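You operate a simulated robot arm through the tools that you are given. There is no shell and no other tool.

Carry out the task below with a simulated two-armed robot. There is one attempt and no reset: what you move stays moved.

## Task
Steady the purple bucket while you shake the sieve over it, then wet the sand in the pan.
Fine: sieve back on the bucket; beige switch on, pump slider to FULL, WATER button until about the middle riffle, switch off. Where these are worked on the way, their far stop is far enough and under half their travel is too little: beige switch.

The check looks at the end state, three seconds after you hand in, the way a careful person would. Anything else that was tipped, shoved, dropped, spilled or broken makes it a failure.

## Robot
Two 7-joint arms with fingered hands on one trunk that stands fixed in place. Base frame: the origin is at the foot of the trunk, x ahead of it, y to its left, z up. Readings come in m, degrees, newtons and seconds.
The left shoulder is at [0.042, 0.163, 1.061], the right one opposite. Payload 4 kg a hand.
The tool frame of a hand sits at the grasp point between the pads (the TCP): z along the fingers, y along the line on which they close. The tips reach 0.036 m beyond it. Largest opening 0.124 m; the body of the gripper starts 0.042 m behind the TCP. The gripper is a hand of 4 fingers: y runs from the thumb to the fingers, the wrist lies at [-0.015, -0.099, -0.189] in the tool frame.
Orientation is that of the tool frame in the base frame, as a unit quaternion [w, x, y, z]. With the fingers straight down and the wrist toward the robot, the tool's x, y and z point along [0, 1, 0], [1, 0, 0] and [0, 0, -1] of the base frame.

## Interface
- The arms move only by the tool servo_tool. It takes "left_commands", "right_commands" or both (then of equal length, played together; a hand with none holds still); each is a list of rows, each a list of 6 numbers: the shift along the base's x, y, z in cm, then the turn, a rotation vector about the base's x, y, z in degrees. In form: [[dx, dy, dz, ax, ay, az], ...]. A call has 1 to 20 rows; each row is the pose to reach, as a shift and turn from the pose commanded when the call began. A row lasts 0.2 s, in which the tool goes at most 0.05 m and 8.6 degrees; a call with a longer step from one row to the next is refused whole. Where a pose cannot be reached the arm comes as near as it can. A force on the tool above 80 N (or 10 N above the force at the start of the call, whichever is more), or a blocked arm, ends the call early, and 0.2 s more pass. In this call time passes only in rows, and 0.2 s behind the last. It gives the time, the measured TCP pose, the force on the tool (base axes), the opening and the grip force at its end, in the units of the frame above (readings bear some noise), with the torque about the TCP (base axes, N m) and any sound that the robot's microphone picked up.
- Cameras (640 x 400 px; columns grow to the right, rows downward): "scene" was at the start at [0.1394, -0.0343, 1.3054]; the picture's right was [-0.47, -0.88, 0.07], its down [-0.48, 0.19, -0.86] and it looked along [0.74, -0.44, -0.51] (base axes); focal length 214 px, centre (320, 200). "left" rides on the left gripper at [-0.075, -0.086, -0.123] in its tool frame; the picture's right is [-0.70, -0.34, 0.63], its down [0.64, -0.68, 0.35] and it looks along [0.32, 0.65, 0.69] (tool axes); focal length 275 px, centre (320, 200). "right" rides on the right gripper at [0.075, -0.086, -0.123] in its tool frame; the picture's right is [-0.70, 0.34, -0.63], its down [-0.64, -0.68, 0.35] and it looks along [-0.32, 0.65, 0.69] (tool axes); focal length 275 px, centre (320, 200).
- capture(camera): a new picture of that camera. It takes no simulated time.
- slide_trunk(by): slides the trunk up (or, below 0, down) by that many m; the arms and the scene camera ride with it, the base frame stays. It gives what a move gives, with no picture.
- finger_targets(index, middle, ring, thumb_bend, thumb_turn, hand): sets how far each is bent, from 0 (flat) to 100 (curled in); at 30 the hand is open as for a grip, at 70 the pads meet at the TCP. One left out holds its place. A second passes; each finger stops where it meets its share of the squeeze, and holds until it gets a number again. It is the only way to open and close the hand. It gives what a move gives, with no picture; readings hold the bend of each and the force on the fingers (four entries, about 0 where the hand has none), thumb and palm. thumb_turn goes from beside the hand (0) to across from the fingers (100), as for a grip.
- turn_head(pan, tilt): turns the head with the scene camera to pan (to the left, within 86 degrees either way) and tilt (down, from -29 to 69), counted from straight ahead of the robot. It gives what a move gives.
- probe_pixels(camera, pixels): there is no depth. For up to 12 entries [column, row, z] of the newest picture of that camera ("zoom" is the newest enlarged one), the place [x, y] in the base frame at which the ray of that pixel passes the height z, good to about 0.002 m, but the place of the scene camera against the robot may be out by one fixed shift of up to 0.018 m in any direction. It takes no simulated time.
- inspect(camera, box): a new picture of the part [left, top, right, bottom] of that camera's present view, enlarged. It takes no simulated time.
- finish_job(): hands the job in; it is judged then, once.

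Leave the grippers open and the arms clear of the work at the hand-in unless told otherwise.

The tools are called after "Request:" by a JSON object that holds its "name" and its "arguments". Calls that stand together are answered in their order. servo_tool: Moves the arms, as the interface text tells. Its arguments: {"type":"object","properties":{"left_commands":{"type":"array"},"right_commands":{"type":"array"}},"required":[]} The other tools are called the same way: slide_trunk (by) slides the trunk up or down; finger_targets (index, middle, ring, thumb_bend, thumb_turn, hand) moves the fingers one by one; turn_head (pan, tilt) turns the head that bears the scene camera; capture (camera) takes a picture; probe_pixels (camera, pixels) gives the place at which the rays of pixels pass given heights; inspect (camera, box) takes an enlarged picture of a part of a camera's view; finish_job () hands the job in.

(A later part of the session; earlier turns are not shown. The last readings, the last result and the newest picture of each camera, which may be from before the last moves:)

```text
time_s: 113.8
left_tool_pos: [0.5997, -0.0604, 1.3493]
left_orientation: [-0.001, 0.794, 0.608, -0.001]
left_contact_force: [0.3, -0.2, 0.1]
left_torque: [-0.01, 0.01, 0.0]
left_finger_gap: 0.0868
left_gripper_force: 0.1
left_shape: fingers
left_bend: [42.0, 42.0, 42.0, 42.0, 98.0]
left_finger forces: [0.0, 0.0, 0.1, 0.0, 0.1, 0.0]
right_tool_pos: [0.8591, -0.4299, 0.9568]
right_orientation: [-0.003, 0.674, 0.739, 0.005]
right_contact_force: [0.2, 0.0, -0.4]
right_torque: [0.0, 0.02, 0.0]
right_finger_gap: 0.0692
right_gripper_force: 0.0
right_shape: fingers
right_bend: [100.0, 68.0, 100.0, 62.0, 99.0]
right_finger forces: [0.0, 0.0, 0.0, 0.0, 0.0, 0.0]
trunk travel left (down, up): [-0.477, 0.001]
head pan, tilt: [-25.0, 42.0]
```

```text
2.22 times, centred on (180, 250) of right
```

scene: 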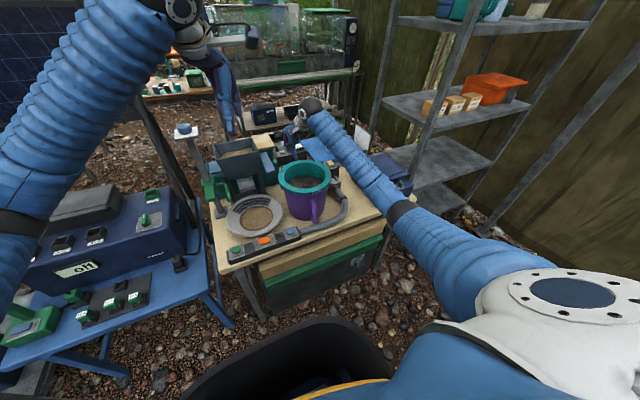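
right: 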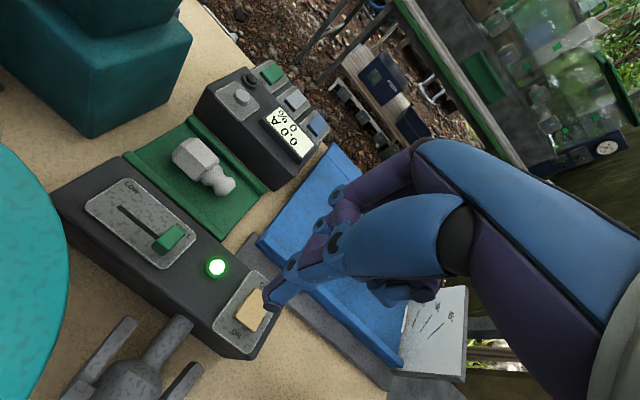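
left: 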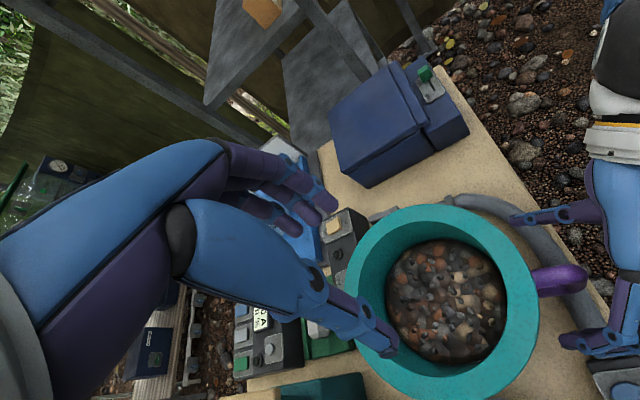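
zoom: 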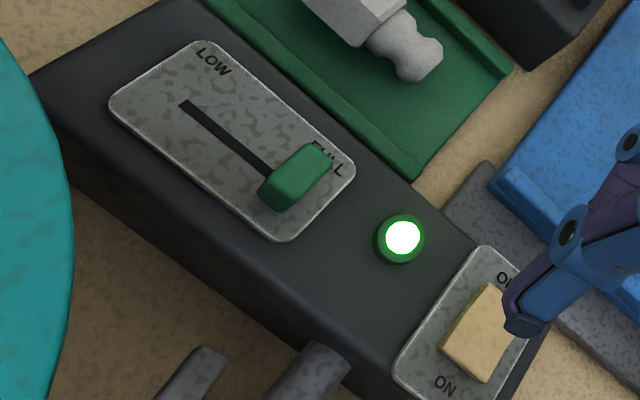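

The slider is at FULL and the lamp is on. Now I'll bring the right hand up and back, clear of everything, then lower the trunk again to a more normal height for pressing the WATER button with the left hand.

Request:
{"name": "servo_tool", "arguments": {"right_commands": [[0, 0, 4, 0, 0, 0], [-1, 0, 8, 0, 0, -2], [-4, -1, 11.5, 0, 0, -3], [-7, -3, 15, 0, 0, -5], [-10, -5, 18, 0, 0, -5], [-12, -6, 21.5, 0, 0, -5], [-12, -6, 25, 0, 0, -5]]}}

Request:
{"name": "slide_trunk", "arguments": {"by": -0.17}}

Request:
{"name": "capture", "arguments": {"camera": "scene"}}

```text
refused: row 4 steps farther than a row can; nothing moved
```

```text
time_s: 115.3
left_tool_pos: [0.5991, -0.0612, 1.2062]
left_orientation: [-0.001, 0.794, 0.608, -0.002]
left_contact_force: [0.5, -0.3, 0.0]
left_torque: [0.01, 0.04, -0.01]
left_finger_gap: 0.0865
left_gripper_force: 0.0
left_shape: fingers
left_bend: [42.0, 42.0, 42.0, 42.0, 98.0]
left_finger forces: [0.1, 0.0, 0.0, 0.0, 0.1, 0.1]
right_tool_pos: [0.8637, -0.4299, 0.8341]
right_orientation: [0.006, 0.674, 0.738, 0.018]
right_contact_force: [-8.2, 5.8, 44.1]
right_torque: [0.24, 1.55, -0.05]
right_finger_gap: 0.0699
right_gripper_force: 23.3
right_shape: fingers
right_bend: [100.0, 69.0, 100.0, 60.0, 98.0]
right_finger forces: [0.1, 4.2, 0.0, 0.1, 42.4, 0.0]
trunk travel left (down, up): [-0.336, 0.142]
head pan, tilt: [-25.0, 42.0]
stopped: the force on the tool passed its limit at 93 N (the readings are from after the stop); the commanded pose is now the measured one
```

```text
taken
```

scene: 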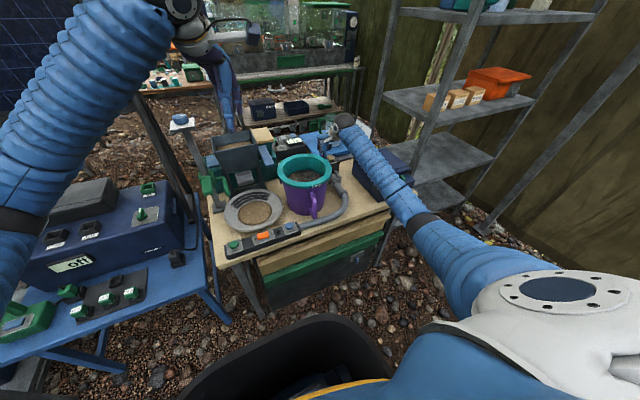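

My arm move was refused (a step too long), but the trunk slid anyway and pressed the right hand onto the pump top until it stopped. I'll raise the right hand straight up now.

Request:
{"name": "servo_tool", "arguments": {"right_commands": [[0, 0, 1.5, 0, 0, 0], [0, 0, 4, 0, 0, 0], [0, 0, 7.5, 0, 0, 0], [0, 0, 11, 0, 0, 0]]}}

Request:
{"name": "capture", "arguments": {"camera": "right"}}

Request:
{"name": "capture", "arguments": {"camera": "scene"}}

```text
time_s: 116.3
left_tool_pos: [0.6011, -0.0611, 1.2066]
left_orientation: [-0.001, 0.794, 0.608, -0.002]
left_contact_force: [0.3, -0.7, -0.3]
left_torque: [0.01, -0.06, -0.01]
left_finger_gap: 0.0867
left_gripper_force: 0.1
left_shape: fingers
left_bend: [42.0, 42.0, 42.0, 42.0, 98.0]
left_finger forces: [0.0, 0.0, 0.0, 0.0, 0.0, 0.0]
right_tool_pos: [0.8622, -0.4307, 0.9379]
right_orientation: [0.003, 0.674, 0.739, 0.014]
right_contact_force: [-0.1, 0.2, 0.0]
right_torque: [-0.02, -0.01, 0.02]
right_finger_gap: 0.0692
right_gripper_force: 0.0
right_shape: fingers
right_bend: [100.0, 68.0, 100.0, 61.0, 99.0]
right_finger forces: [0.1, 0.1, 0.0, 0.0, 0.0, 0.0]
trunk travel left (down, up): [-0.336, 0.142]
head pan, tilt: [-25.0, 42.0]
```

```text
taken
```

right: 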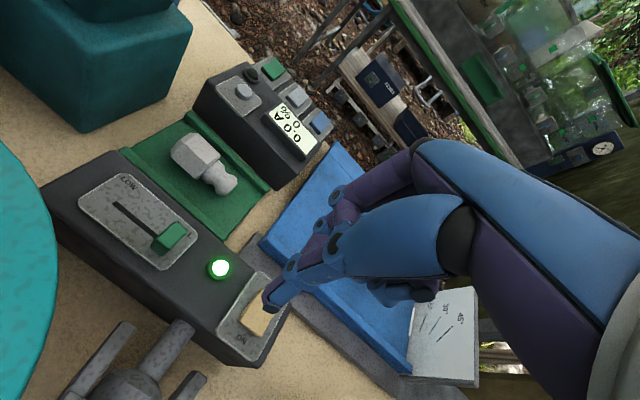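

```text
taken
```

scene: 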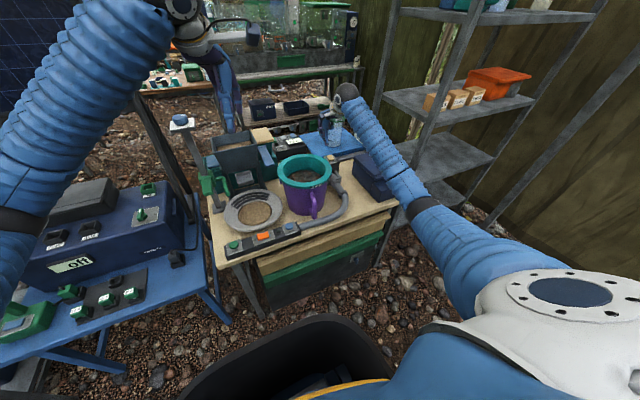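

Nothing was disturbed: the lamp is on, the slider is at FULL and the pump is in place. Now I'll raise the right hand up and back in short steps.

Request:
{"name": "servo_tool", "arguments": {"right_commands": [[0, 0, 4, 0, 0, 0], [-1, 0, 8, 0, 0, 0], [-3.5, -1, 11, 0, 0, 0], [-6, -2.5, 14, 0, 0, 0], [-8.5, -4, 17, 0, 0, 0]]}}

Request:
{"name": "inspect", "arguments": {"camera": "scene", "box": [200, 130, 400, 290]}}

```text
time_s: 117.5
left_tool_pos: [0.5986, -0.0609, 1.2071]
left_orientation: [-0.001, 0.794, 0.608, -0.002]
left_contact_force: [-0.6, 0.4, 0.3]
left_torque: [0.02, 0.03, 0.01]
left_finger_gap: 0.0867
left_gripper_force: 0.0
left_shape: fingers
left_bend: [42.0, 42.0, 42.0, 42.0, 98.0]
left_finger forces: [0.0, 0.0, 0.0, 0.0, 0.0, 0.0]
right_tool_pos: [0.7768, -0.4721, 1.1083]
right_orientation: [0.003, 0.674, 0.738, 0.014]
right_contact_force: [-0.4, 0.5, 1.1]
right_torque: [0.02, -0.01, -0.01]
right_finger_gap: 0.0693
right_gripper_force: 0.1
right_shape: fingers
right_bend: [100.0, 68.0, 100.0, 61.0, 99.0]
right_finger forces: [0.1, 0.0, 0.1, 0.0, 0.1, 0.1]
trunk travel left (down, up): [-0.336, 0.142]
head pan, tilt: [-25.0, 42.0]
```

```text
2.50 times, centred on (300, 210) of scene
```

zoom: 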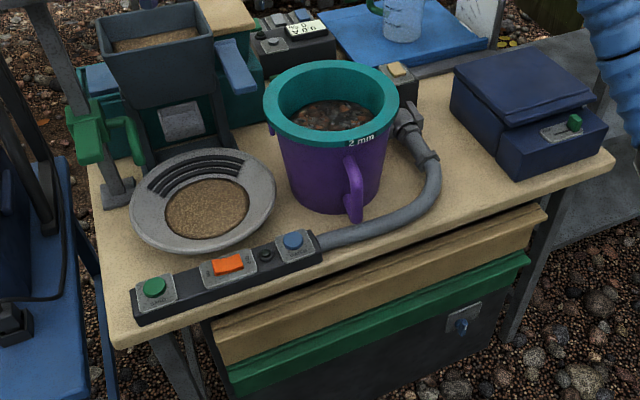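

All is clear. Next comes the WATER button, at about (0.5875, -0.1515, 0.751), with the left hand. I'll make a pointing hand (middle finger out, thumb turned aside) and yaw it so the thumb points toward the robot, away from the bucket.

Request:
{"name": "finger_targets", "arguments": {"hand": "left", "index": 100, "middle": 62, "ring": 100, "thumb_bend": 20, "thumb_turn": 0}}

Request:
{"name": "servo_tool", "arguments": {"left_commands": [[-0.2, -1, -1.5, 0, 0, -8], [-0.4, -2, -3, 0, 0, -16], [-0.5, -3, -5, 0, 0, -24], [-0.7, -4, -8, 0, 0, -32], [-0.9, -5, -11, 0, 0, -40], [-1.0, -6, -14, 0, 0, -48], [-1.2, -7, -17, 0, 0, -57], [-1.3, -8.3, -20, 0, 0, -65], [-1.3, -8.3, -23.5, 0, 0, -65]]}}

Request:
{"name": "capture", "arguments": {"camera": "left"}}

Request:
{"name": "inspect", "arguments": {"camera": "scene", "box": [200, 130, 400, 290]}}

```text
time_s: 118.5
left_tool_pos: [0.6004, -0.0605, 1.206]
left_orientation: [-0.002, 0.794, 0.608, -0.002]
left_contact_force: [-0.1, 0.3, -0.1]
left_torque: [0.04, 0.0, -0.02]
left_finger_gap: 0.1134
left_gripper_force: 0.1
left_shape: fingers
left_bend: [100.0, 62.0, 100.0, 20.0, 0.0]
left_finger forces: [0.0, 0.1, 0.0, 0.0, 0.0, 0.1]
right_tool_pos: [0.7776, -0.4715, 1.107]
right_orientation: [0.004, 0.674, 0.739, 0.013]
right_contact_force: [0.3, -0.1, 0.2]
right_torque: [-0.03, -0.01, 0.0]
right_finger_gap: 0.0693
right_gripper_force: 0.2
right_shape: fingers
right_bend: [100.0, 68.0, 100.0, 61.0, 99.0]
right_finger forces: [0.1, 0.1, 0.0, 0.0, 0.0, 0.0]
trunk travel left (down, up): [-0.336, 0.142]
head pan, tilt: [-25.0, 42.0]
```

```text
refused: row 7 steps farther than a row can; nothing moved
```

```text
taken
```

left: 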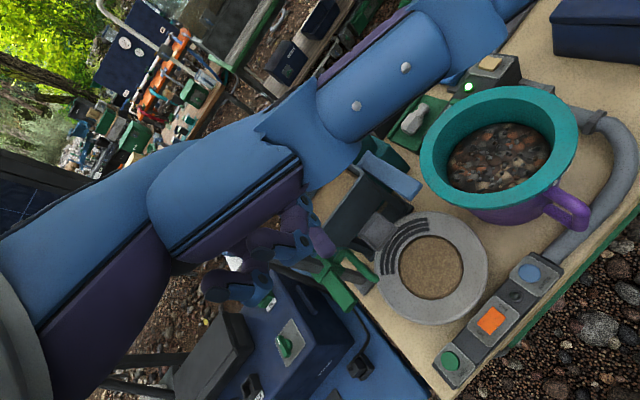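

```text
2.50 times, centred on (300, 210) of scene
```

zoom: 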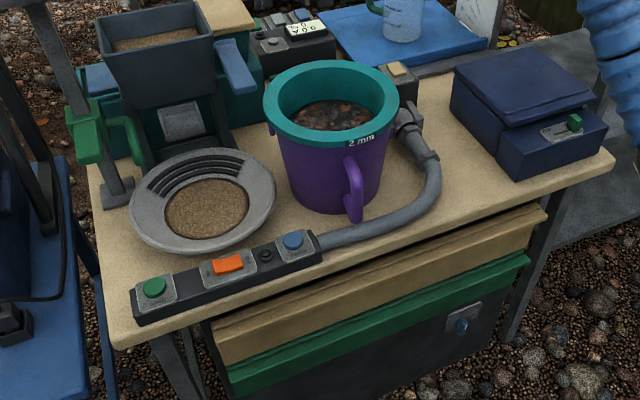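

A rotation step was slightly too large, so nothing moved. This left view shows the WATER button at about (528, 272), so I'll probe it for a third sightline.

Request:
{"name": "inspect", "arguments": {"camera": "left", "box": [430, 240, 570, 390]}}

Request:
{"name": "probe_pixels", "arguments": {"camera": "left", "pixels": [[528, 272, 0.74], [528, 272, 0.75], [528, 272, 0.76], [528, 272, 0.77]]}}

```text
2.67 times, centred on (500, 315) of left
```

zoom: 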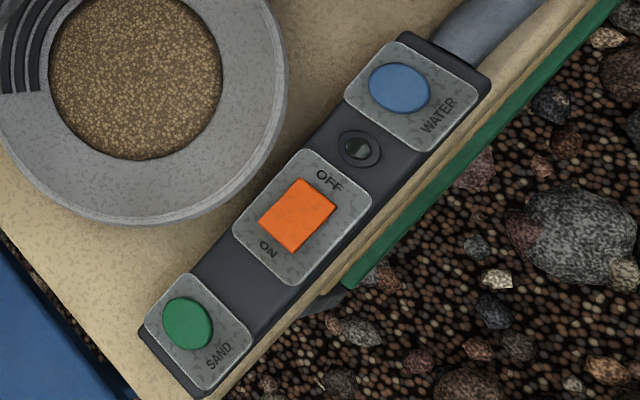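

```text
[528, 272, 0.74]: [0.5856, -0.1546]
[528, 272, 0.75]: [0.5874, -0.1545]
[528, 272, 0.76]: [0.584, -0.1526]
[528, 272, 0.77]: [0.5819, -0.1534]
```

The button is at (0.586, -0.154, 0.75), which agrees with before. I'll move the left hand over it with smaller rotation steps.

Request:
{"name": "servo_tool", "arguments": {"left_commands": [[-0.2, -1, -1.5, 0, 0, -8.1], [-0.4, -2, -3, 0, 0, -16.2], [-0.5, -3, -5, 0, 0, -24.3], [-0.7, -4, -8, 0, 0, -32.4], [-0.9, -5, -11, 0, 0, -40.5], [-1.0, -6, -14, 0, 0, -48.6], [-1.2, -7.3, -17, 0, 0, -56.7], [-1.4, -8.6, -20, 0, 0, -65], [-1.4, -8.6, -24, 0, 0, -65]]}}

Request:
{"name": "capture", "arguments": {"camera": "left"}}

Request:
{"name": "inspect", "arguments": {"camera": "scene", "box": [200, 130, 400, 290]}}

```text
time_s: 120.5
left_tool_pos: [0.5856, -0.1457, 0.9655]
left_orientation: [-0.002, 0.996, 0.086, 0.0]
left_contact_force: [1.8, 1.0, -0.1]
left_torque: [0.0, -0.01, 0.03]
left_finger_gap: 0.1134
left_gripper_force: 0.0
left_shape: fingers
left_bend: [100.0, 62.0, 100.0, 20.0, 0.0]
left_finger forces: [0.0, 0.0, 0.0, 0.0, 0.1, 0.1]
right_tool_pos: [0.7778, -0.4697, 1.1086]
right_orientation: [0.002, 0.674, 0.739, 0.014]
right_contact_force: [0.3, -0.6, 0.0]
right_torque: [-0.04, 0.0, 0.0]
right_finger_gap: 0.0695
right_gripper_force: 0.1
right_shape: fingers
right_bend: [100.0, 68.0, 100.0, 61.0, 99.0]
right_finger forces: [0.0, 0.0, 0.1, 0.0, 0.0, 0.0]
trunk travel left (down, up): [-0.336, 0.142]
head pan, tilt: [-25.0, 42.0]
```

```text
taken
```

left: 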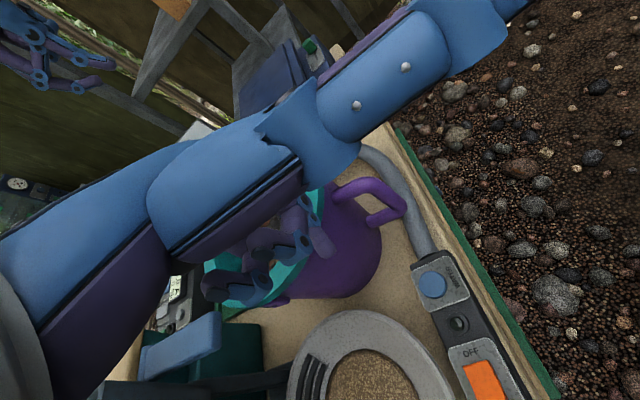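

```text
2.50 times, centred on (300, 210) of scene
```

zoom: 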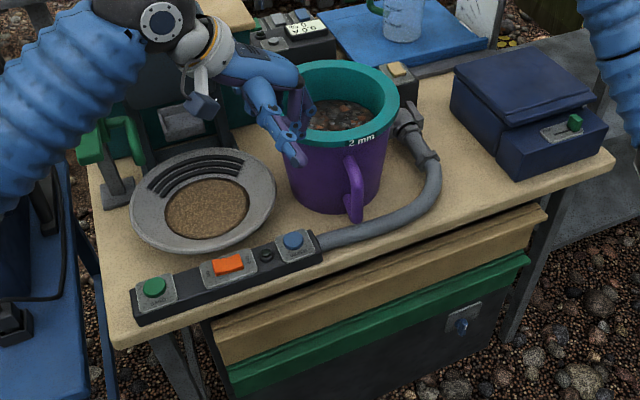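

The finger is over the button at about (0.587, -0.154). I'll lower it to about 1.5 cm above the button and check clearance to the bucket.

Request:
{"name": "servo_tool", "arguments": {"left_commands": [[0, 0, -4, 0, 0, 0], [0, 0, -8, 0, 0, 0], [0, 0, -12, 0, 0, 0], [0, 0, -15, 0, 0, 0], [0, 0, -16.2, 0, 0, 0]]}}

Request:
{"name": "capture", "arguments": {"camera": "left"}}

Request:
{"name": "inspect", "arguments": {"camera": "scene", "box": [220, 150, 380, 270]}}

```text
time_s: 121.7
left_tool_pos: [0.5863, -0.147, 0.8033]
left_orientation: [-0.001, 0.996, 0.086, -0.001]
left_contact_force: [0.4, -0.2, 0.6]
left_torque: [0.02, 0.01, 0.03]
left_finger_gap: 0.1135
left_gripper_force: 0.1
left_shape: fingers
left_bend: [100.0, 62.0, 100.0, 20.0, 0.0]
left_finger forces: [0.1, 0.1, 0.0, 0.0, 0.0, 0.1]
right_tool_pos: [0.778, -0.471, 1.1075]
right_orientation: [0.003, 0.674, 0.738, 0.014]
right_contact_force: [0.1, 0.3, 0.1]
right_torque: [-0.02, 0.01, -0.02]
right_finger_gap: 0.0693
right_gripper_force: 0.1
right_shape: fingers
right_bend: [100.0, 68.0, 100.0, 61.0, 99.0]
right_finger forces: [0.0, 0.0, 0.0, 0.0, 0.0, 0.0]
trunk travel left (down, up): [-0.336, 0.142]
head pan, tilt: [-25.0, 42.0]
```

```text
taken
```

left: 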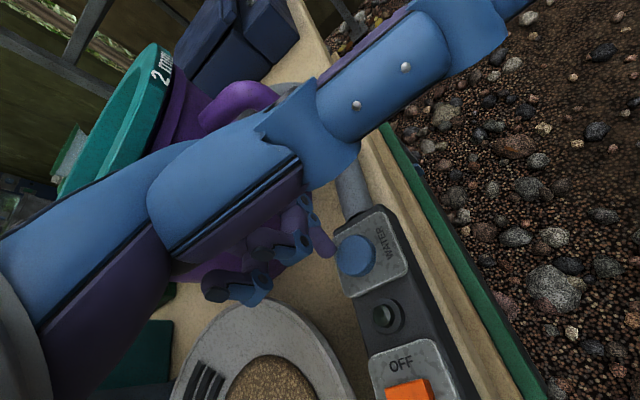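

```text
3.33 times, centred on (300, 210) of scene
```

zoom: 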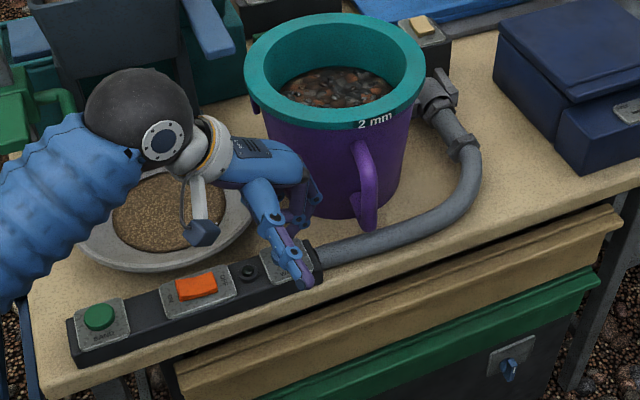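

The finger is about 1.5 cm above the WATER button, and the bucket is clear. The left wrist hides the pan's riffles from the scene camera, so I'll move the right hand to a spot where its camera looks at the pan.

Request:
{"name": "servo_tool", "arguments": {"right_commands": [[-2.6, 1.5, 2.4, 0, 0, 5], [-5.2, 3.0, 4.8, 0, 0, 10], [-7.8, 4.6, 7.1, 0, 0, 15], [-10.5, 6.1, 9.5, 0, 0, 20], [-13.1, 7.7, 11.8, 0, 0, 25], [-15.8, 9.2, 14.2, 0, 0, 30]]}}

Request:
{"name": "capture", "arguments": {"camera": "right"}}

```text
time_s: 123.1
left_tool_pos: [0.5862, -0.1471, 0.8054]
left_orientation: [-0.002, 0.996, 0.087, -0.001]
left_contact_force: [-0.3, -0.5, 0.0]
left_torque: [0.0, 0.01, -0.01]
left_finger_gap: 0.1133
left_gripper_force: 0.1
left_shape: fingers
left_bend: [100.0, 62.0, 100.0, 20.0, 0.0]
left_finger forces: [0.1, 0.0, 0.0, 0.0, 0.1, 0.0]
right_tool_pos: [0.6196, -0.379, 1.2496]
right_orientation: [0.0, 0.46, 0.888, 0.013]
right_contact_force: [0.1, -0.6, 0.8]
right_torque: [-0.03, -0.01, -0.03]
right_finger_gap: 0.0696
right_gripper_force: 0.0
right_shape: fingers
right_bend: [100.0, 68.0, 100.0, 61.0, 99.0]
right_finger forces: [0.0, 0.1, 0.0, 0.1, 0.0, 0.1]
trunk travel left (down, up): [-0.336, 0.142]
head pan, tilt: [-25.0, 42.0]
```

```text
taken
```

right: 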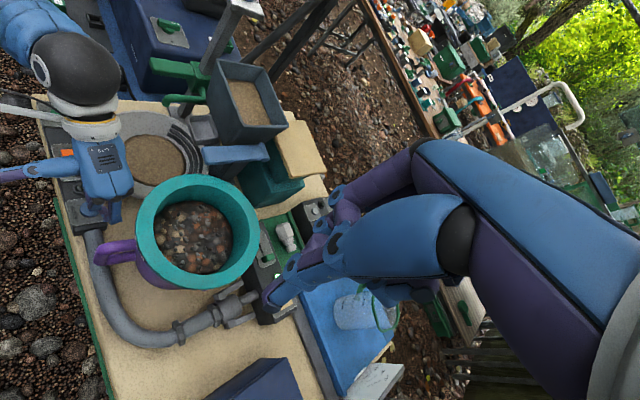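

The right camera now shows the pan and its riffles at about (180, 135), plus the left hand at the button. I'll take a "before" close-up of the pan.

Request:
{"name": "inspect", "arguments": {"camera": "right", "box": [100, 90, 220, 210]}}

Request:
{"name": "inspect", "arguments": {"camera": "left", "box": [250, 170, 420, 330]}}

```text
3.33 times, centred on (160, 150) of right
```

zoom: 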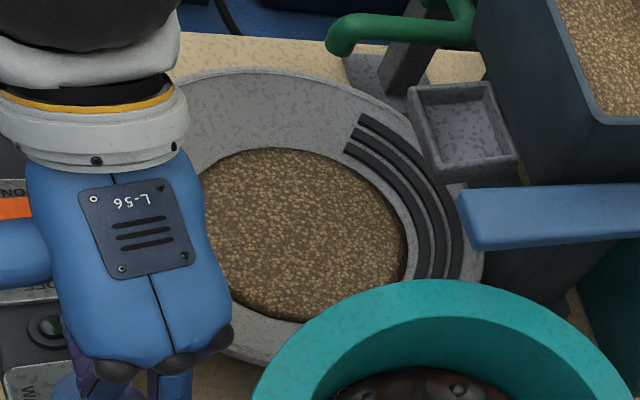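

```text
2.50 times, centred on (335, 250) of left
```

zoom: 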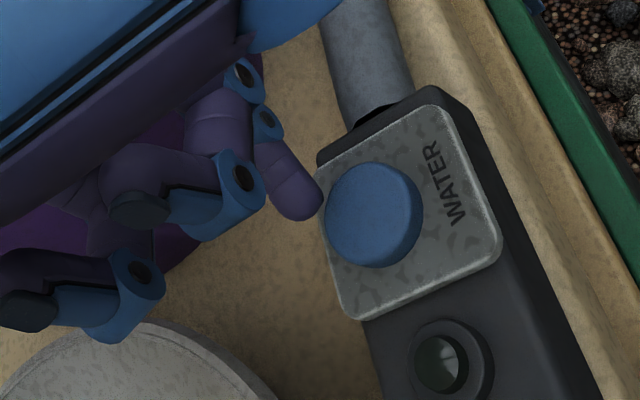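

The view is good: the sand is dry and three riffles are visible. The button is a few millimetres toward -x of the fingertip line. I'll shift 4 mm and lower gently to contact, then check the pan.

Request:
{"name": "servo_tool", "arguments": {"left_commands": [[-0.4, 0.1, -1.0, 0, 0, 0], [-0.4, 0.1, -1.6, 0, 0, 0], [-0.4, 0.1, -2.0, 0, 0, 0]]}}

Request:
{"name": "inspect", "arguments": {"camera": "right", "box": [100, 90, 220, 210]}}

Request:
{"name": "inspect", "arguments": {"camera": "left", "box": [250, 170, 420, 330]}}

```text
time_s: 123.9
left_tool_pos: [0.581, -0.1473, 0.7855]
left_orientation: [-0.002, 0.996, 0.085, 0.001]
left_contact_force: [0.1, -5.4, 19.0]
left_torque: [-0.39, -0.24, -0.07]
left_finger_gap: 0.1131
left_gripper_force: 9.6
left_shape: fingers
left_bend: [100.0, 76.0, 100.0, 20.0, 0.0]
left_finger forces: [0.0, 18.7, 0.0, 0.1, 0.1, 0.0]
right_tool_pos: [0.6187, -0.3797, 1.2493]
right_orientation: [-0.001, 0.46, 0.888, 0.015]
right_contact_force: [0.2, 0.4, -0.9]
right_torque: [-0.05, 0.0, -0.05]
right_finger_gap: 0.0694
right_gripper_force: 0.1
right_shape: fingers
right_bend: [100.0, 68.0, 100.0, 61.0, 99.0]
right_finger forces: [0.1, 0.1, 0.0, 0.0, 0.0, 0.1]
trunk travel left (down, up): [-0.336, 0.142]
head pan, tilt: [-25.0, 42.0]
heard: click
```

```text
3.33 times, centred on (160, 150) of right
```

zoom: 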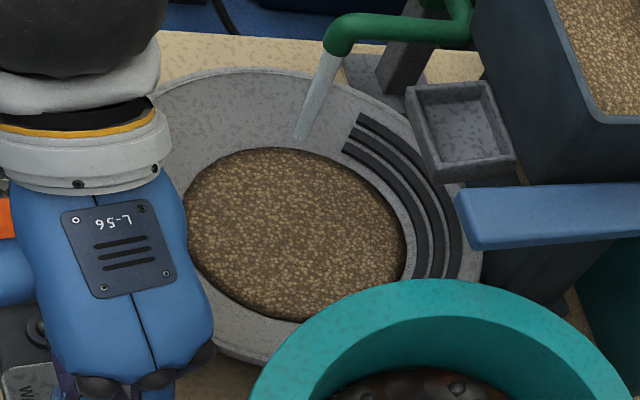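

```text
2.50 times, centred on (335, 250) of left
```

zoom: 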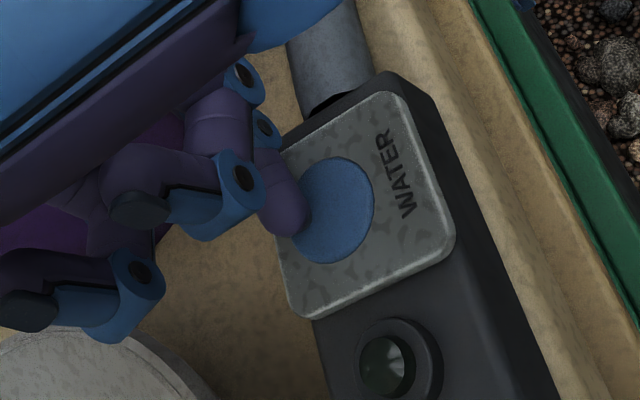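

A click was heard and water now streams from the green spout into the pan, at about (322, 95) in the zoom. I'll hold the button for about 1 second and look at the level.

Request:
{"name": "servo_tool", "arguments": {"left_commands": [[0, 0, 0, 0, 0, 0], [0, 0, 0, 0, 0, 0], [0, 0, 0, 0, 0, 0], [0, 0, 0, 0, 0, 0]]}}

Request:
{"name": "inspect", "arguments": {"camera": "right", "box": [100, 90, 220, 210]}}

```text
time_s: 124.9
left_tool_pos: [0.5809, -0.1454, 0.7857]
left_orientation: [-0.001, 0.996, 0.087, -0.001]
left_contact_force: [-0.3, -5.8, 18.1]
left_torque: [-0.37, -0.2, -0.07]
left_finger_gap: 0.1132
left_gripper_force: 9.0
left_shape: fingers
left_bend: [100.0, 76.0, 100.0, 20.0, 0.0]
left_finger forces: [0.0, 18.9, 0.0, 0.0, 0.1, 0.0]
right_tool_pos: [0.6194, -0.3806, 1.2485]
right_orientation: [-0.001, 0.461, 0.888, 0.014]
right_contact_force: [0.7, -0.5, -0.5]
right_torque: [-0.02, 0.02, 0.03]
right_finger_gap: 0.0693
right_gripper_force: 0.1
right_shape: fingers
right_bend: [100.0, 68.0, 100.0, 61.0, 99.0]
right_finger forces: [0.1, 0.0, 0.2, 0.1, 0.0, 0.1]
trunk travel left (down, up): [-0.336, 0.142]
head pan, tilt: [-25.0, 42.0]
```

```text
3.33 times, centred on (160, 150) of right
```

zoom: 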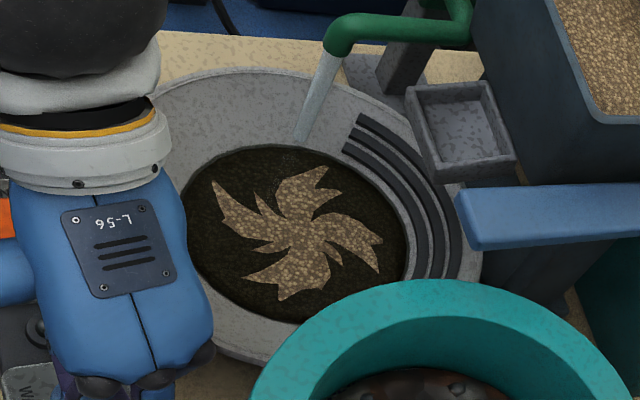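

The sand is getting wet and dark from the edges, with a dry star left in the middle, after about 1.3 s. The water hasn't reached the riffles. I'll hold another second.

Request:
{"name": "servo_tool", "arguments": {"left_commands": [[0, 0, 0, 0, 0, 0], [0, 0, 0, 0, 0, 0], [0, 0, 0, 0, 0, 0], [0, 0, 0, 0, 0, 0]]}}

Request:
{"name": "inspect", "arguments": {"camera": "right", "box": [100, 90, 220, 210]}}

```text
time_s: 125.9
left_tool_pos: [0.5822, -0.1465, 0.7847]
left_orientation: [-0.002, 0.996, 0.086, 0.0]
left_contact_force: [-0.3, -6.3, 18.5]
left_torque: [-0.35, -0.21, -0.05]
left_finger_gap: 0.113
left_gripper_force: 9.1
left_shape: fingers
left_bend: [100.0, 76.0, 100.0, 20.0, 0.0]
left_finger forces: [0.0, 18.6, 0.0, 0.1, 0.0, 0.0]
right_tool_pos: [0.6202, -0.3801, 1.2493]
right_orientation: [0.0, 0.461, 0.888, 0.014]
right_contact_force: [-0.1, -0.7, -0.2]
right_torque: [0.01, 0.03, -0.02]
right_finger_gap: 0.0694
right_gripper_force: 0.0
right_shape: fingers
right_bend: [100.0, 68.0, 100.0, 61.0, 99.0]
right_finger forces: [0.1, 0.0, 0.1, 0.1, 0.1, 0.1]
trunk travel left (down, up): [-0.336, 0.142]
head pan, tilt: [-25.0, 42.0]
```

```text
3.33 times, centred on (160, 150) of right
```

zoom: 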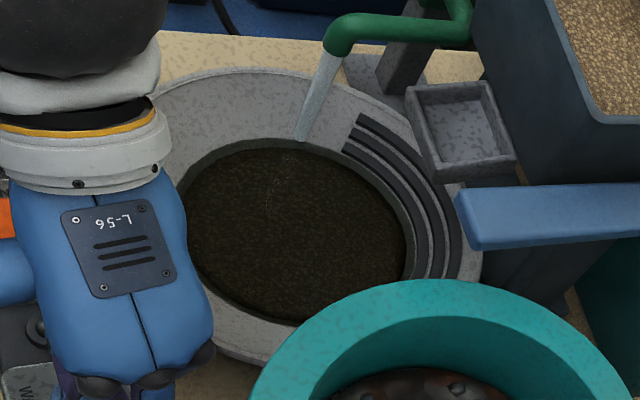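

The sand is fully wet and the water edge now lies just outside the sand, near the inner riffle. I'll hold in shorter bursts of about 0.6 s.

Request:
{"name": "servo_tool", "arguments": {"left_commands": [[0, 0, 0, 0, 0, 0], [0, 0, 0, 0, 0, 0]]}}

Request:
{"name": "inspect", "arguments": {"camera": "right", "box": [120, 110, 200, 180]}}

```text
time_s: 126.5
left_tool_pos: [0.581, -0.1448, 0.7848]
left_orientation: [-0.002, 0.996, 0.086, -0.001]
left_contact_force: [-1.5, -7.2, 18.8]
left_torque: [-0.33, -0.19, -0.08]
left_finger_gap: 0.1134
left_gripper_force: 9.1
left_shape: fingers
left_bend: [100.0, 76.0, 100.0, 20.0, 0.0]
left_finger forces: [0.0, 18.4, 0.0, 0.0, 0.1, 0.0]
right_tool_pos: [0.6192, -0.3791, 1.2493]
right_orientation: [0.0, 0.461, 0.887, 0.014]
right_contact_force: [0.3, -0.8, 0.7]
right_torque: [0.02, -0.02, -0.01]
right_finger_gap: 0.0693
right_gripper_force: 0.0
right_shape: fingers
right_bend: [100.0, 68.0, 100.0, 61.0, 99.0]
right_finger forces: [0.1, 0.0, 0.0, 0.0, 0.0, 0.1]
trunk travel left (down, up): [-0.336, 0.142]
head pan, tilt: [-25.0, 42.0]
```

```text
5.71 times, centred on (160, 145) of right
```

zoom: 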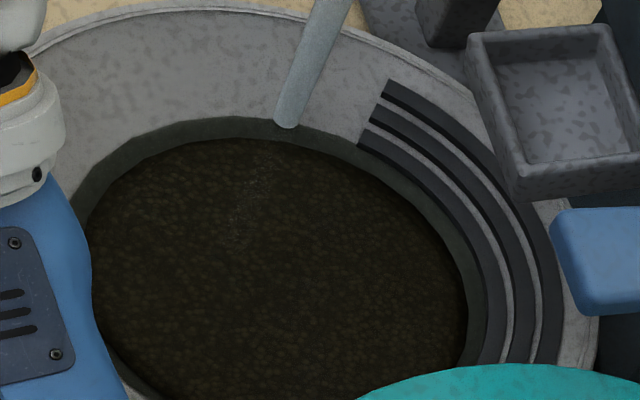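

The water edge has just reached the inner riffle; the middle riffle is a bit further out. I'll hold about 0.8 s more.

Request:
{"name": "servo_tool", "arguments": {"left_commands": [[0, 0, 0, 0, 0, 0], [0, 0, 0, 0, 0, 0], [0, 0, 0, 0, 0, 0]]}}

Request:
{"name": "inspect", "arguments": {"camera": "right", "box": [120, 110, 200, 180]}}

```text
time_s: 127.3
left_tool_pos: [0.5813, -0.1461, 0.7845]
left_orientation: [-0.002, 0.996, 0.086, 0.0]
left_contact_force: [-1.4, -6.5, 18.7]
left_torque: [-0.31, -0.19, -0.09]
left_finger_gap: 0.1136
left_gripper_force: 9.2
left_shape: fingers
left_bend: [100.0, 76.0, 100.0, 20.0, 0.0]
left_finger forces: [0.1, 18.4, 0.0, 0.0, 0.1, 0.1]
right_tool_pos: [0.6197, -0.3796, 1.2493]
right_orientation: [0.0, 0.46, 0.888, 0.013]
right_contact_force: [-0.7, -0.6, 0.8]
right_torque: [0.03, 0.03, -0.03]
right_finger_gap: 0.0695
right_gripper_force: 0.1
right_shape: fingers
right_bend: [100.0, 68.0, 100.0, 61.0, 99.0]
right_finger forces: [0.1, 0.0, 0.1, 0.0, 0.0, 0.0]
trunk travel left (down, up): [-0.336, 0.142]
head pan, tilt: [-25.0, 42.0]
```

```text
5.71 times, centred on (160, 145) of right
```

zoom: 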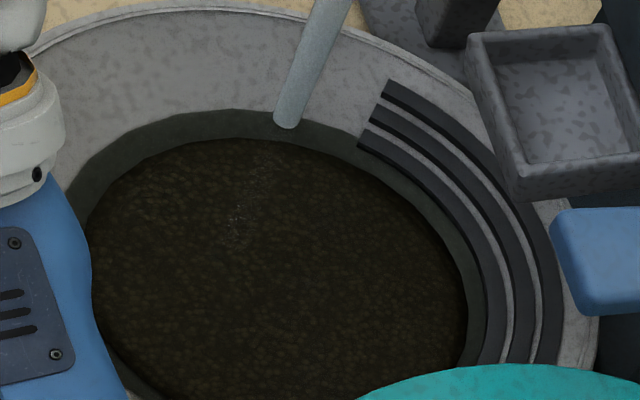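

The water edge at the top moved from row 118 to 110, so it is about level with the inner riffle now. The middle riffle corresponds to about row 78 there. I'll hold about 1.6 s more.

Request:
{"name": "servo_tool", "arguments": {"left_commands": [[0, 0, 0, 0, 0, 0], [0, 0, 0, 0, 0, 0], [0, 0, 0, 0, 0, 0], [0, 0, 0, 0, 0, 0], [0, 0, 0, 0, 0, 0], [0, 0, 0, 0, 0, 0], [0, 0, 0, 0, 0, 0]]}}

Request:
{"name": "inspect", "arguments": {"camera": "right", "box": [120, 110, 200, 180]}}

```text
time_s: 128.9
left_tool_pos: [0.5812, -0.1447, 0.7838]
left_orientation: [-0.003, 0.996, 0.086, 0.0]
left_contact_force: [-0.3, -6.0, 18.5]
left_torque: [-0.32, -0.19, -0.11]
left_finger_gap: 0.1131
left_gripper_force: 9.1
left_shape: fingers
left_bend: [100.0, 76.0, 100.0, 20.0, 0.0]
left_finger forces: [0.0, 18.0, 0.0, 0.0, 0.0, 0.0]
right_tool_pos: [0.6194, -0.3801, 1.2497]
right_orientation: [-0.001, 0.46, 0.888, 0.013]
right_contact_force: [0.0, 0.6, -1.2]
right_torque: [-0.03, 0.02, -0.04]
right_finger_gap: 0.0695
right_gripper_force: 0.1
right_shape: fingers
right_bend: [100.0, 68.0, 100.0, 61.0, 99.0]
right_finger forces: [0.1, 0.0, 0.0, 0.1, 0.0, 0.1]
trunk travel left (down, up): [-0.336, 0.142]
head pan, tilt: [-25.0, 42.0]
```

```text
5.71 times, centred on (160, 145) of right
```

zoom: 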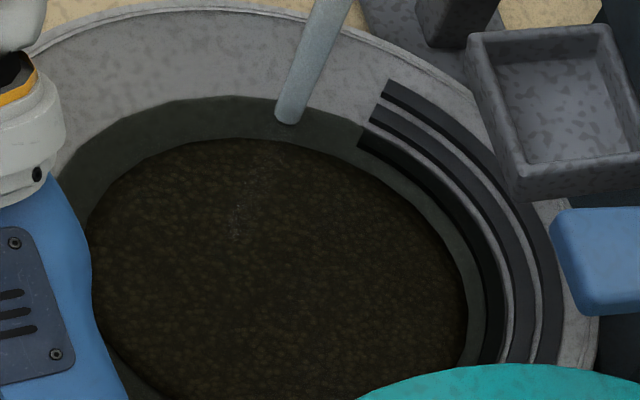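

The inner riffle is now under water and the edge lies in the gap before the middle riffle (top edge at row ~96). I'll hold about 1.2 s more.

Request:
{"name": "servo_tool", "arguments": {"left_commands": [[0, 0, 0, 0, 0, 0], [0, 0, 0, 0, 0, 0], [0, 0, 0, 0, 0, 0], [0, 0, 0, 0, 0, 0], [0, 0, 0, 0, 0, 0]]}}

Request:
{"name": "inspect", "arguments": {"camera": "right", "box": [120, 110, 200, 180]}}

```text
time_s: 130.1
left_tool_pos: [0.5812, -0.146, 0.7832]
left_orientation: [-0.002, 0.996, 0.087, 0.0]
left_contact_force: [-1.0, -5.8, 17.8]
left_torque: [-0.31, -0.19, -0.11]
left_finger_gap: 0.113
left_gripper_force: 9.4
left_shape: fingers
left_bend: [100.0, 76.0, 100.0, 20.0, 0.0]
left_finger forces: [0.2, 18.1, 0.1, 0.1, 0.1, 0.1]
right_tool_pos: [0.6197, -0.3795, 1.2504]
right_orientation: [0.0, 0.46, 0.888, 0.014]
right_contact_force: [-0.5, -0.3, 0.5]
right_torque: [0.01, 0.0, -0.03]
right_finger_gap: 0.0693
right_gripper_force: 0.1
right_shape: fingers
right_bend: [100.0, 68.0, 100.0, 61.0, 99.0]
right_finger forces: [0.0, 0.1, 0.0, 0.1, 0.0, 0.0]
trunk travel left (down, up): [-0.336, 0.142]
head pan, tilt: [-25.0, 42.0]
```

```text
5.71 times, centred on (160, 145) of right
```

zoom: 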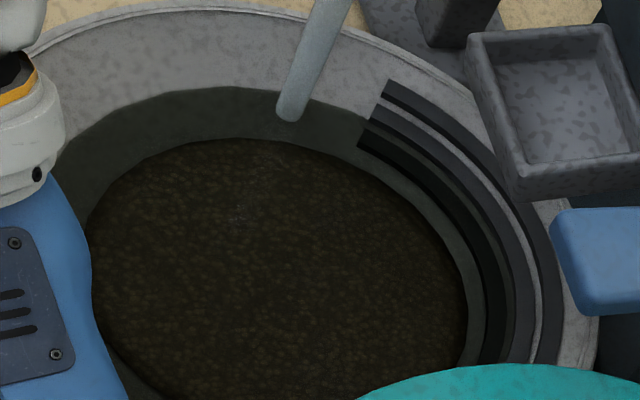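

The edge has just reached the middle riffle's inner side (row ~87; its centre is near row 78). I'll hold about 0.8 s more and then release by lifting the finger quickly.

Request:
{"name": "servo_tool", "arguments": {"left_commands": [[0, 0, 0, 0, 0, 0], [0, 0, 0, 0, 0, 0], [0, 0, 0, 0, 0, 0], [0, 0, 0, 0, 0, 0], [0, 0, 3.5, 0, 0, 0], [0, 0, 6, 0, 0, 0]]}}

Request:
{"name": "inspect", "arguments": {"camera": "right", "box": [120, 110, 200, 180]}}

Request:
{"name": "inspect", "arguments": {"camera": "right", "box": [60, 70, 260, 230]}}

```text
time_s: 131.5
left_tool_pos: [0.5812, -0.1464, 0.8445]
left_orientation: [-0.002, 0.996, 0.086, -0.001]
left_contact_force: [1.6, 0.2, 0.1]
left_torque: [-0.04, 0.0, -0.01]
left_finger_gap: 0.1132
left_gripper_force: 0.0
left_shape: fingers
left_bend: [100.0, 62.0, 100.0, 20.0, 0.0]
left_finger forces: [0.0, 0.0, 0.0, 0.0, 0.0, 0.1]
right_tool_pos: [0.6209, -0.3794, 1.2481]
right_orientation: [0.0, 0.46, 0.888, 0.014]
right_contact_force: [-0.1, 0.1, 0.2]
right_torque: [0.0, 0.01, -0.03]
right_finger_gap: 0.0695
right_gripper_force: 0.1
right_shape: fingers
right_bend: [100.0, 68.0, 100.0, 61.0, 99.0]
right_finger forces: [0.0, 0.0, 0.0, 0.0, 0.0, 0.0]
trunk travel left (down, up): [-0.336, 0.142]
head pan, tilt: [-25.0, 42.0]
```

```text
5.71 times, centred on (160, 145) of right
```

zoom: 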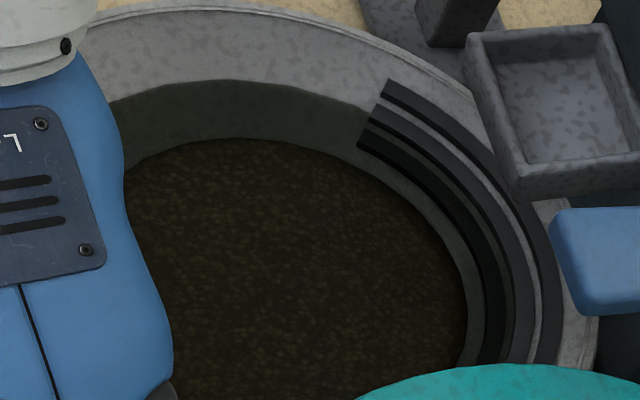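

```text
2.50 times, centred on (160, 150) of right
```

zoom: 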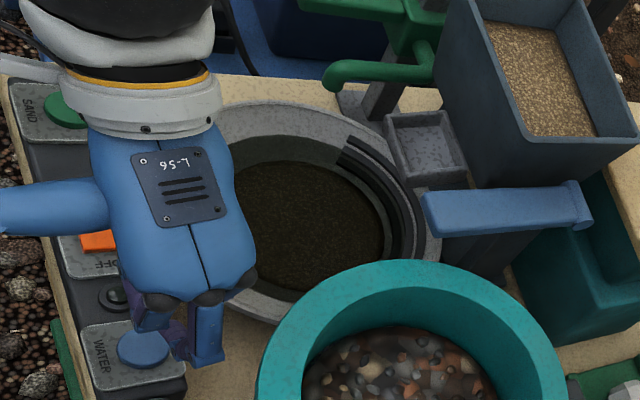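

The stream has stopped and the water edge sits at the middle riffle (row ~80). I'll raise the left hand and move it away to the left for an unobstructed check.

Request:
{"name": "servo_tool", "arguments": {"left_commands": [[0, 0, 4, 0, 0, 0], [0, 0, 8, 0, 0, 0], [0, 1, 12, 0, 0, 0], [0, 2, 16, 0, 0, 0], [0, 5, 19, 0, 0, 6], [-1, 9, 21, 0, 0, 12], [-2, 13, 23, 0, 0, 18], [-3, 17, 24, 0, 0, 24]]}}

Request:
{"name": "inspect", "arguments": {"camera": "right", "box": [100, 90, 220, 210]}}

Request:
{"name": "inspect", "arguments": {"camera": "scene", "box": [200, 130, 400, 290]}}

```text
time_s: 133.3
left_tool_pos: [0.5502, 0.0247, 1.0855]
left_orientation: [-0.002, 0.957, 0.291, -0.001]
left_contact_force: [0.3, -0.3, 0.4]
left_torque: [-0.02, -0.03, 0.03]
left_finger_gap: 0.113
left_gripper_force: 0.1
left_shape: fingers
left_bend: [100.0, 62.0, 100.0, 20.0, 0.0]
left_finger forces: [0.1, 0.0, 0.0, 0.0, 0.0, 0.1]
right_tool_pos: [0.6201, -0.3789, 1.2502]
right_orientation: [0.001, 0.46, 0.888, 0.013]
right_contact_force: [-0.5, -0.7, 0.3]
right_torque: [-0.01, -0.03, 0.01]
right_finger_gap: 0.0694
right_gripper_force: 0.0
right_shape: fingers
right_bend: [100.0, 68.0, 100.0, 61.0, 99.0]
right_finger forces: [0.0, 0.1, 0.0, 0.0, 0.1, 0.0]
trunk travel left (down, up): [-0.336, 0.142]
head pan, tilt: [-25.0, 42.0]
```

```text
3.33 times, centred on (160, 150) of right
```

zoom: 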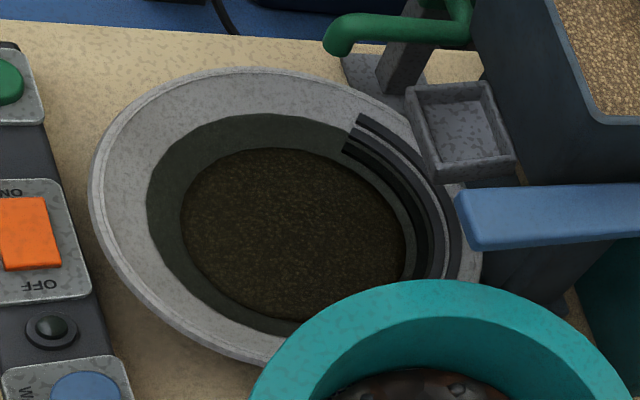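

```text
2.50 times, centred on (300, 210) of scene
```

zoom: 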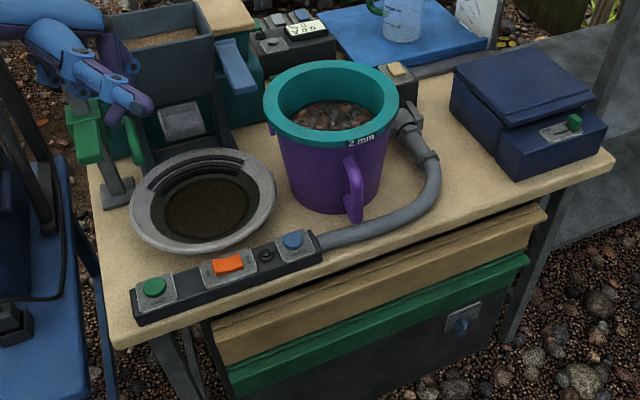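

The pan is wet with a clear water ring. I'll take a close-up of the riffles from both views to judge the level.

Request:
{"name": "inspect", "arguments": {"camera": "right", "box": [165, 110, 215, 150]}}

Request:
{"name": "inspect", "arguments": {"camera": "scene", "box": [230, 180, 300, 240]}}

```text
10.00 times, centred on (190, 130) of right
```

zoom: 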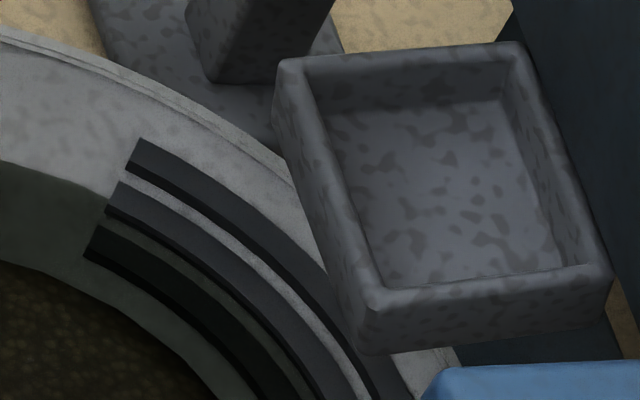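

```text
6.67 times, centred on (265, 210) of scene
```

zoom: 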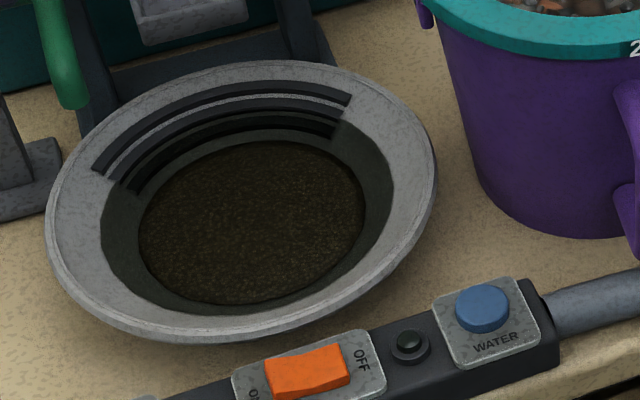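

The water edge ends exactly at the middle riffle; the gap inside it is flooded and the one outside is dry. Now to switch off. I'll lower the trunk back by 0.11 m (both hands are high and clear) and set the right hand to the pointing shape again.

Request:
{"name": "slide_trunk", "arguments": {"by": -0.11}}

Request:
{"name": "finger_targets", "arguments": {"hand": "right", "index": 100, "middle": 62, "ring": 100, "thumb_bend": 20, "thumb_turn": 0}}

Request:
{"name": "capture", "arguments": {"camera": "scene"}}

```text
time_s: 134.7
left_tool_pos: [0.5515, 0.0236, 0.9758]
left_orientation: [-0.002, 0.957, 0.291, 0.0]
left_contact_force: [0.0, 0.3, -0.8]
left_torque: [-0.01, 0.01, 0.0]
left_finger_gap: 0.1131
left_gripper_force: 0.1
left_shape: fingers
left_bend: [100.0, 62.0, 100.0, 20.0, 0.0]
left_finger forces: [0.1, 0.0, 0.1, 0.0, 0.1, 0.0]
right_tool_pos: [0.6199, -0.3791, 1.1413]
right_orientation: [0.0, 0.459, 0.888, 0.014]
right_contact_force: [-0.8, -0.2, 0.3]
right_torque: [0.04, -0.03, -0.02]
right_finger_gap: 0.0695
right_gripper_force: 0.1
right_shape: fingers
right_bend: [100.0, 68.0, 100.0, 61.0, 99.0]
right_finger forces: [0.0, 0.0, 0.1, 0.0, 0.0, 0.0]
trunk travel left (down, up): [-0.226, 0.252]
head pan, tilt: [-25.0, 42.0]
```

```text
time_s: 135.7
left_tool_pos: [0.5518, 0.0228, 0.9752]
left_orientation: [-0.002, 0.956, 0.293, -0.002]
left_contact_force: [0.3, -0.2, 0.0]
left_torque: [-0.01, -0.03, -0.03]
left_finger_gap: 0.113
left_gripper_force: 0.2
left_shape: fingers
left_bend: [100.0, 62.0, 100.0, 20.0, 0.0]
left_finger forces: [0.1, 0.1, 0.1, 0.0, 0.0, 0.0]
right_tool_pos: [0.6208, -0.3783, 1.1399]
right_orientation: [-0.001, 0.46, 0.888, 0.014]
right_contact_force: [-0.1, -0.1, -0.6]
right_torque: [0.01, -0.03, -0.02]
right_finger_gap: 0.1132
right_gripper_force: 0.1
right_shape: fingers
right_bend: [100.0, 62.0, 100.0, 20.0, 0.0]
right_finger forces: [0.0, 0.1, 0.0, 0.1, 0.1, 0.0]
trunk travel left (down, up): [-0.226, 0.252]
head pan, tilt: [-25.0, 42.0]
```

```text
taken
```

scene: 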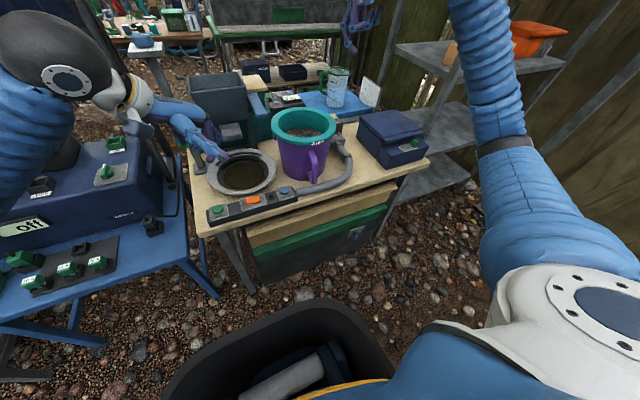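

Everything looks in order. I'll carry the right hand over the beige switch's far (OFF) edge, to about (0.869, -0.469, 0.92).

Request:
{"name": "servo_tool", "arguments": {"right_commands": [[4, -1.5, -0.5, 0, 0, -7], [8, -3, -1.5, 0, 0, -14], [12, -4.5, -3, 0, 0, -21], [16, -6, -5, 0, 0, -28], [19.3, -7.4, -8, 0, 0, -35], [22.2, -8.5, -11.3, 0, 0, -35.3], [24.2, -9.1, -15, 0, 0, -35.3], [24.8, -9.1, -19, 0, 0, -35.3], [24.8, -9.1, -22, 0, 0, -35.3]]}}

Request:
{"name": "capture", "arguments": {"camera": "right"}}

Request:
{"name": "inspect", "arguments": {"camera": "scene", "box": [180, 80, 440, 242]}}

```text
time_s: 137.7
left_tool_pos: [0.5522, 0.0236, 0.9739]
left_orientation: [-0.003, 0.956, 0.292, -0.002]
left_contact_force: [0.8, 0.6, 0.8]
left_torque: [-0.01, 0.0, 0.0]
left_finger_gap: 0.113
left_gripper_force: 0.0
left_shape: fingers
left_bend: [100.0, 62.0, 100.0, 20.0, 0.0]
left_finger forces: [0.0, 0.0, 0.1, 0.0, 0.0, 0.0]
right_tool_pos: [0.8689, -0.4704, 0.9191]
right_orientation: [0.004, 0.708, 0.707, 0.014]
right_contact_force: [-0.7, 0.5, -0.4]
right_torque: [-0.03, 0.01, 0.01]
right_finger_gap: 0.113
right_gripper_force: 0.1
right_shape: fingers
right_bend: [100.0, 62.0, 100.0, 20.0, 0.0]
right_finger forces: [0.1, 0.1, 0.1, 0.0, 0.0, 0.1]
trunk travel left (down, up): [-0.226, 0.252]
head pan, tilt: [-25.0, 42.0]
```

```text
taken
```

right: 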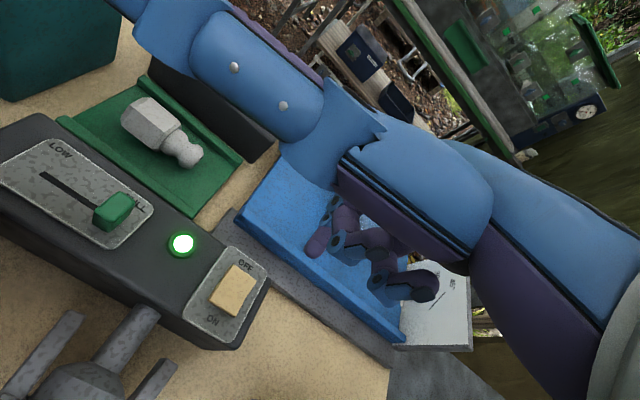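

```text
2.46 times, centred on (310, 161) of scene
```

zoom: 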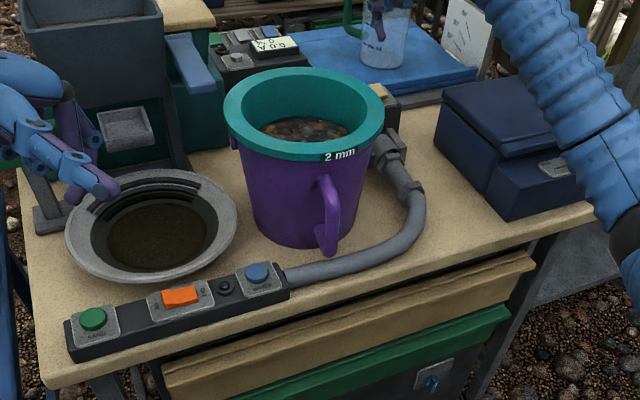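

The right hand is above the switch. I'll zoom in to locate the OFF half precisely.

Request:
{"name": "inspect", "arguments": {"camera": "right", "box": [170, 230, 330, 350]}}

Request:
{"name": "probe_pixels", "arguments": {"camera": "right", "pixels": [[232, 290, 0.8], [232, 290, 0.81], [238, 278, 0.805], [238, 278, 0.815], [226, 303, 0.8]]}}

```text
3.33 times, centred on (250, 290) of right
```

zoom: 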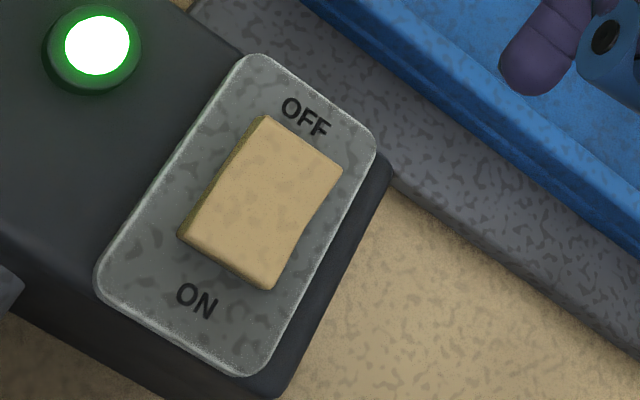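

```text
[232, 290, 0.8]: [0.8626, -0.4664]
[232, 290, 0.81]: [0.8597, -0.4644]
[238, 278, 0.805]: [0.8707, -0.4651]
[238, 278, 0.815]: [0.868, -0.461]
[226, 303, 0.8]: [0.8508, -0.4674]
```

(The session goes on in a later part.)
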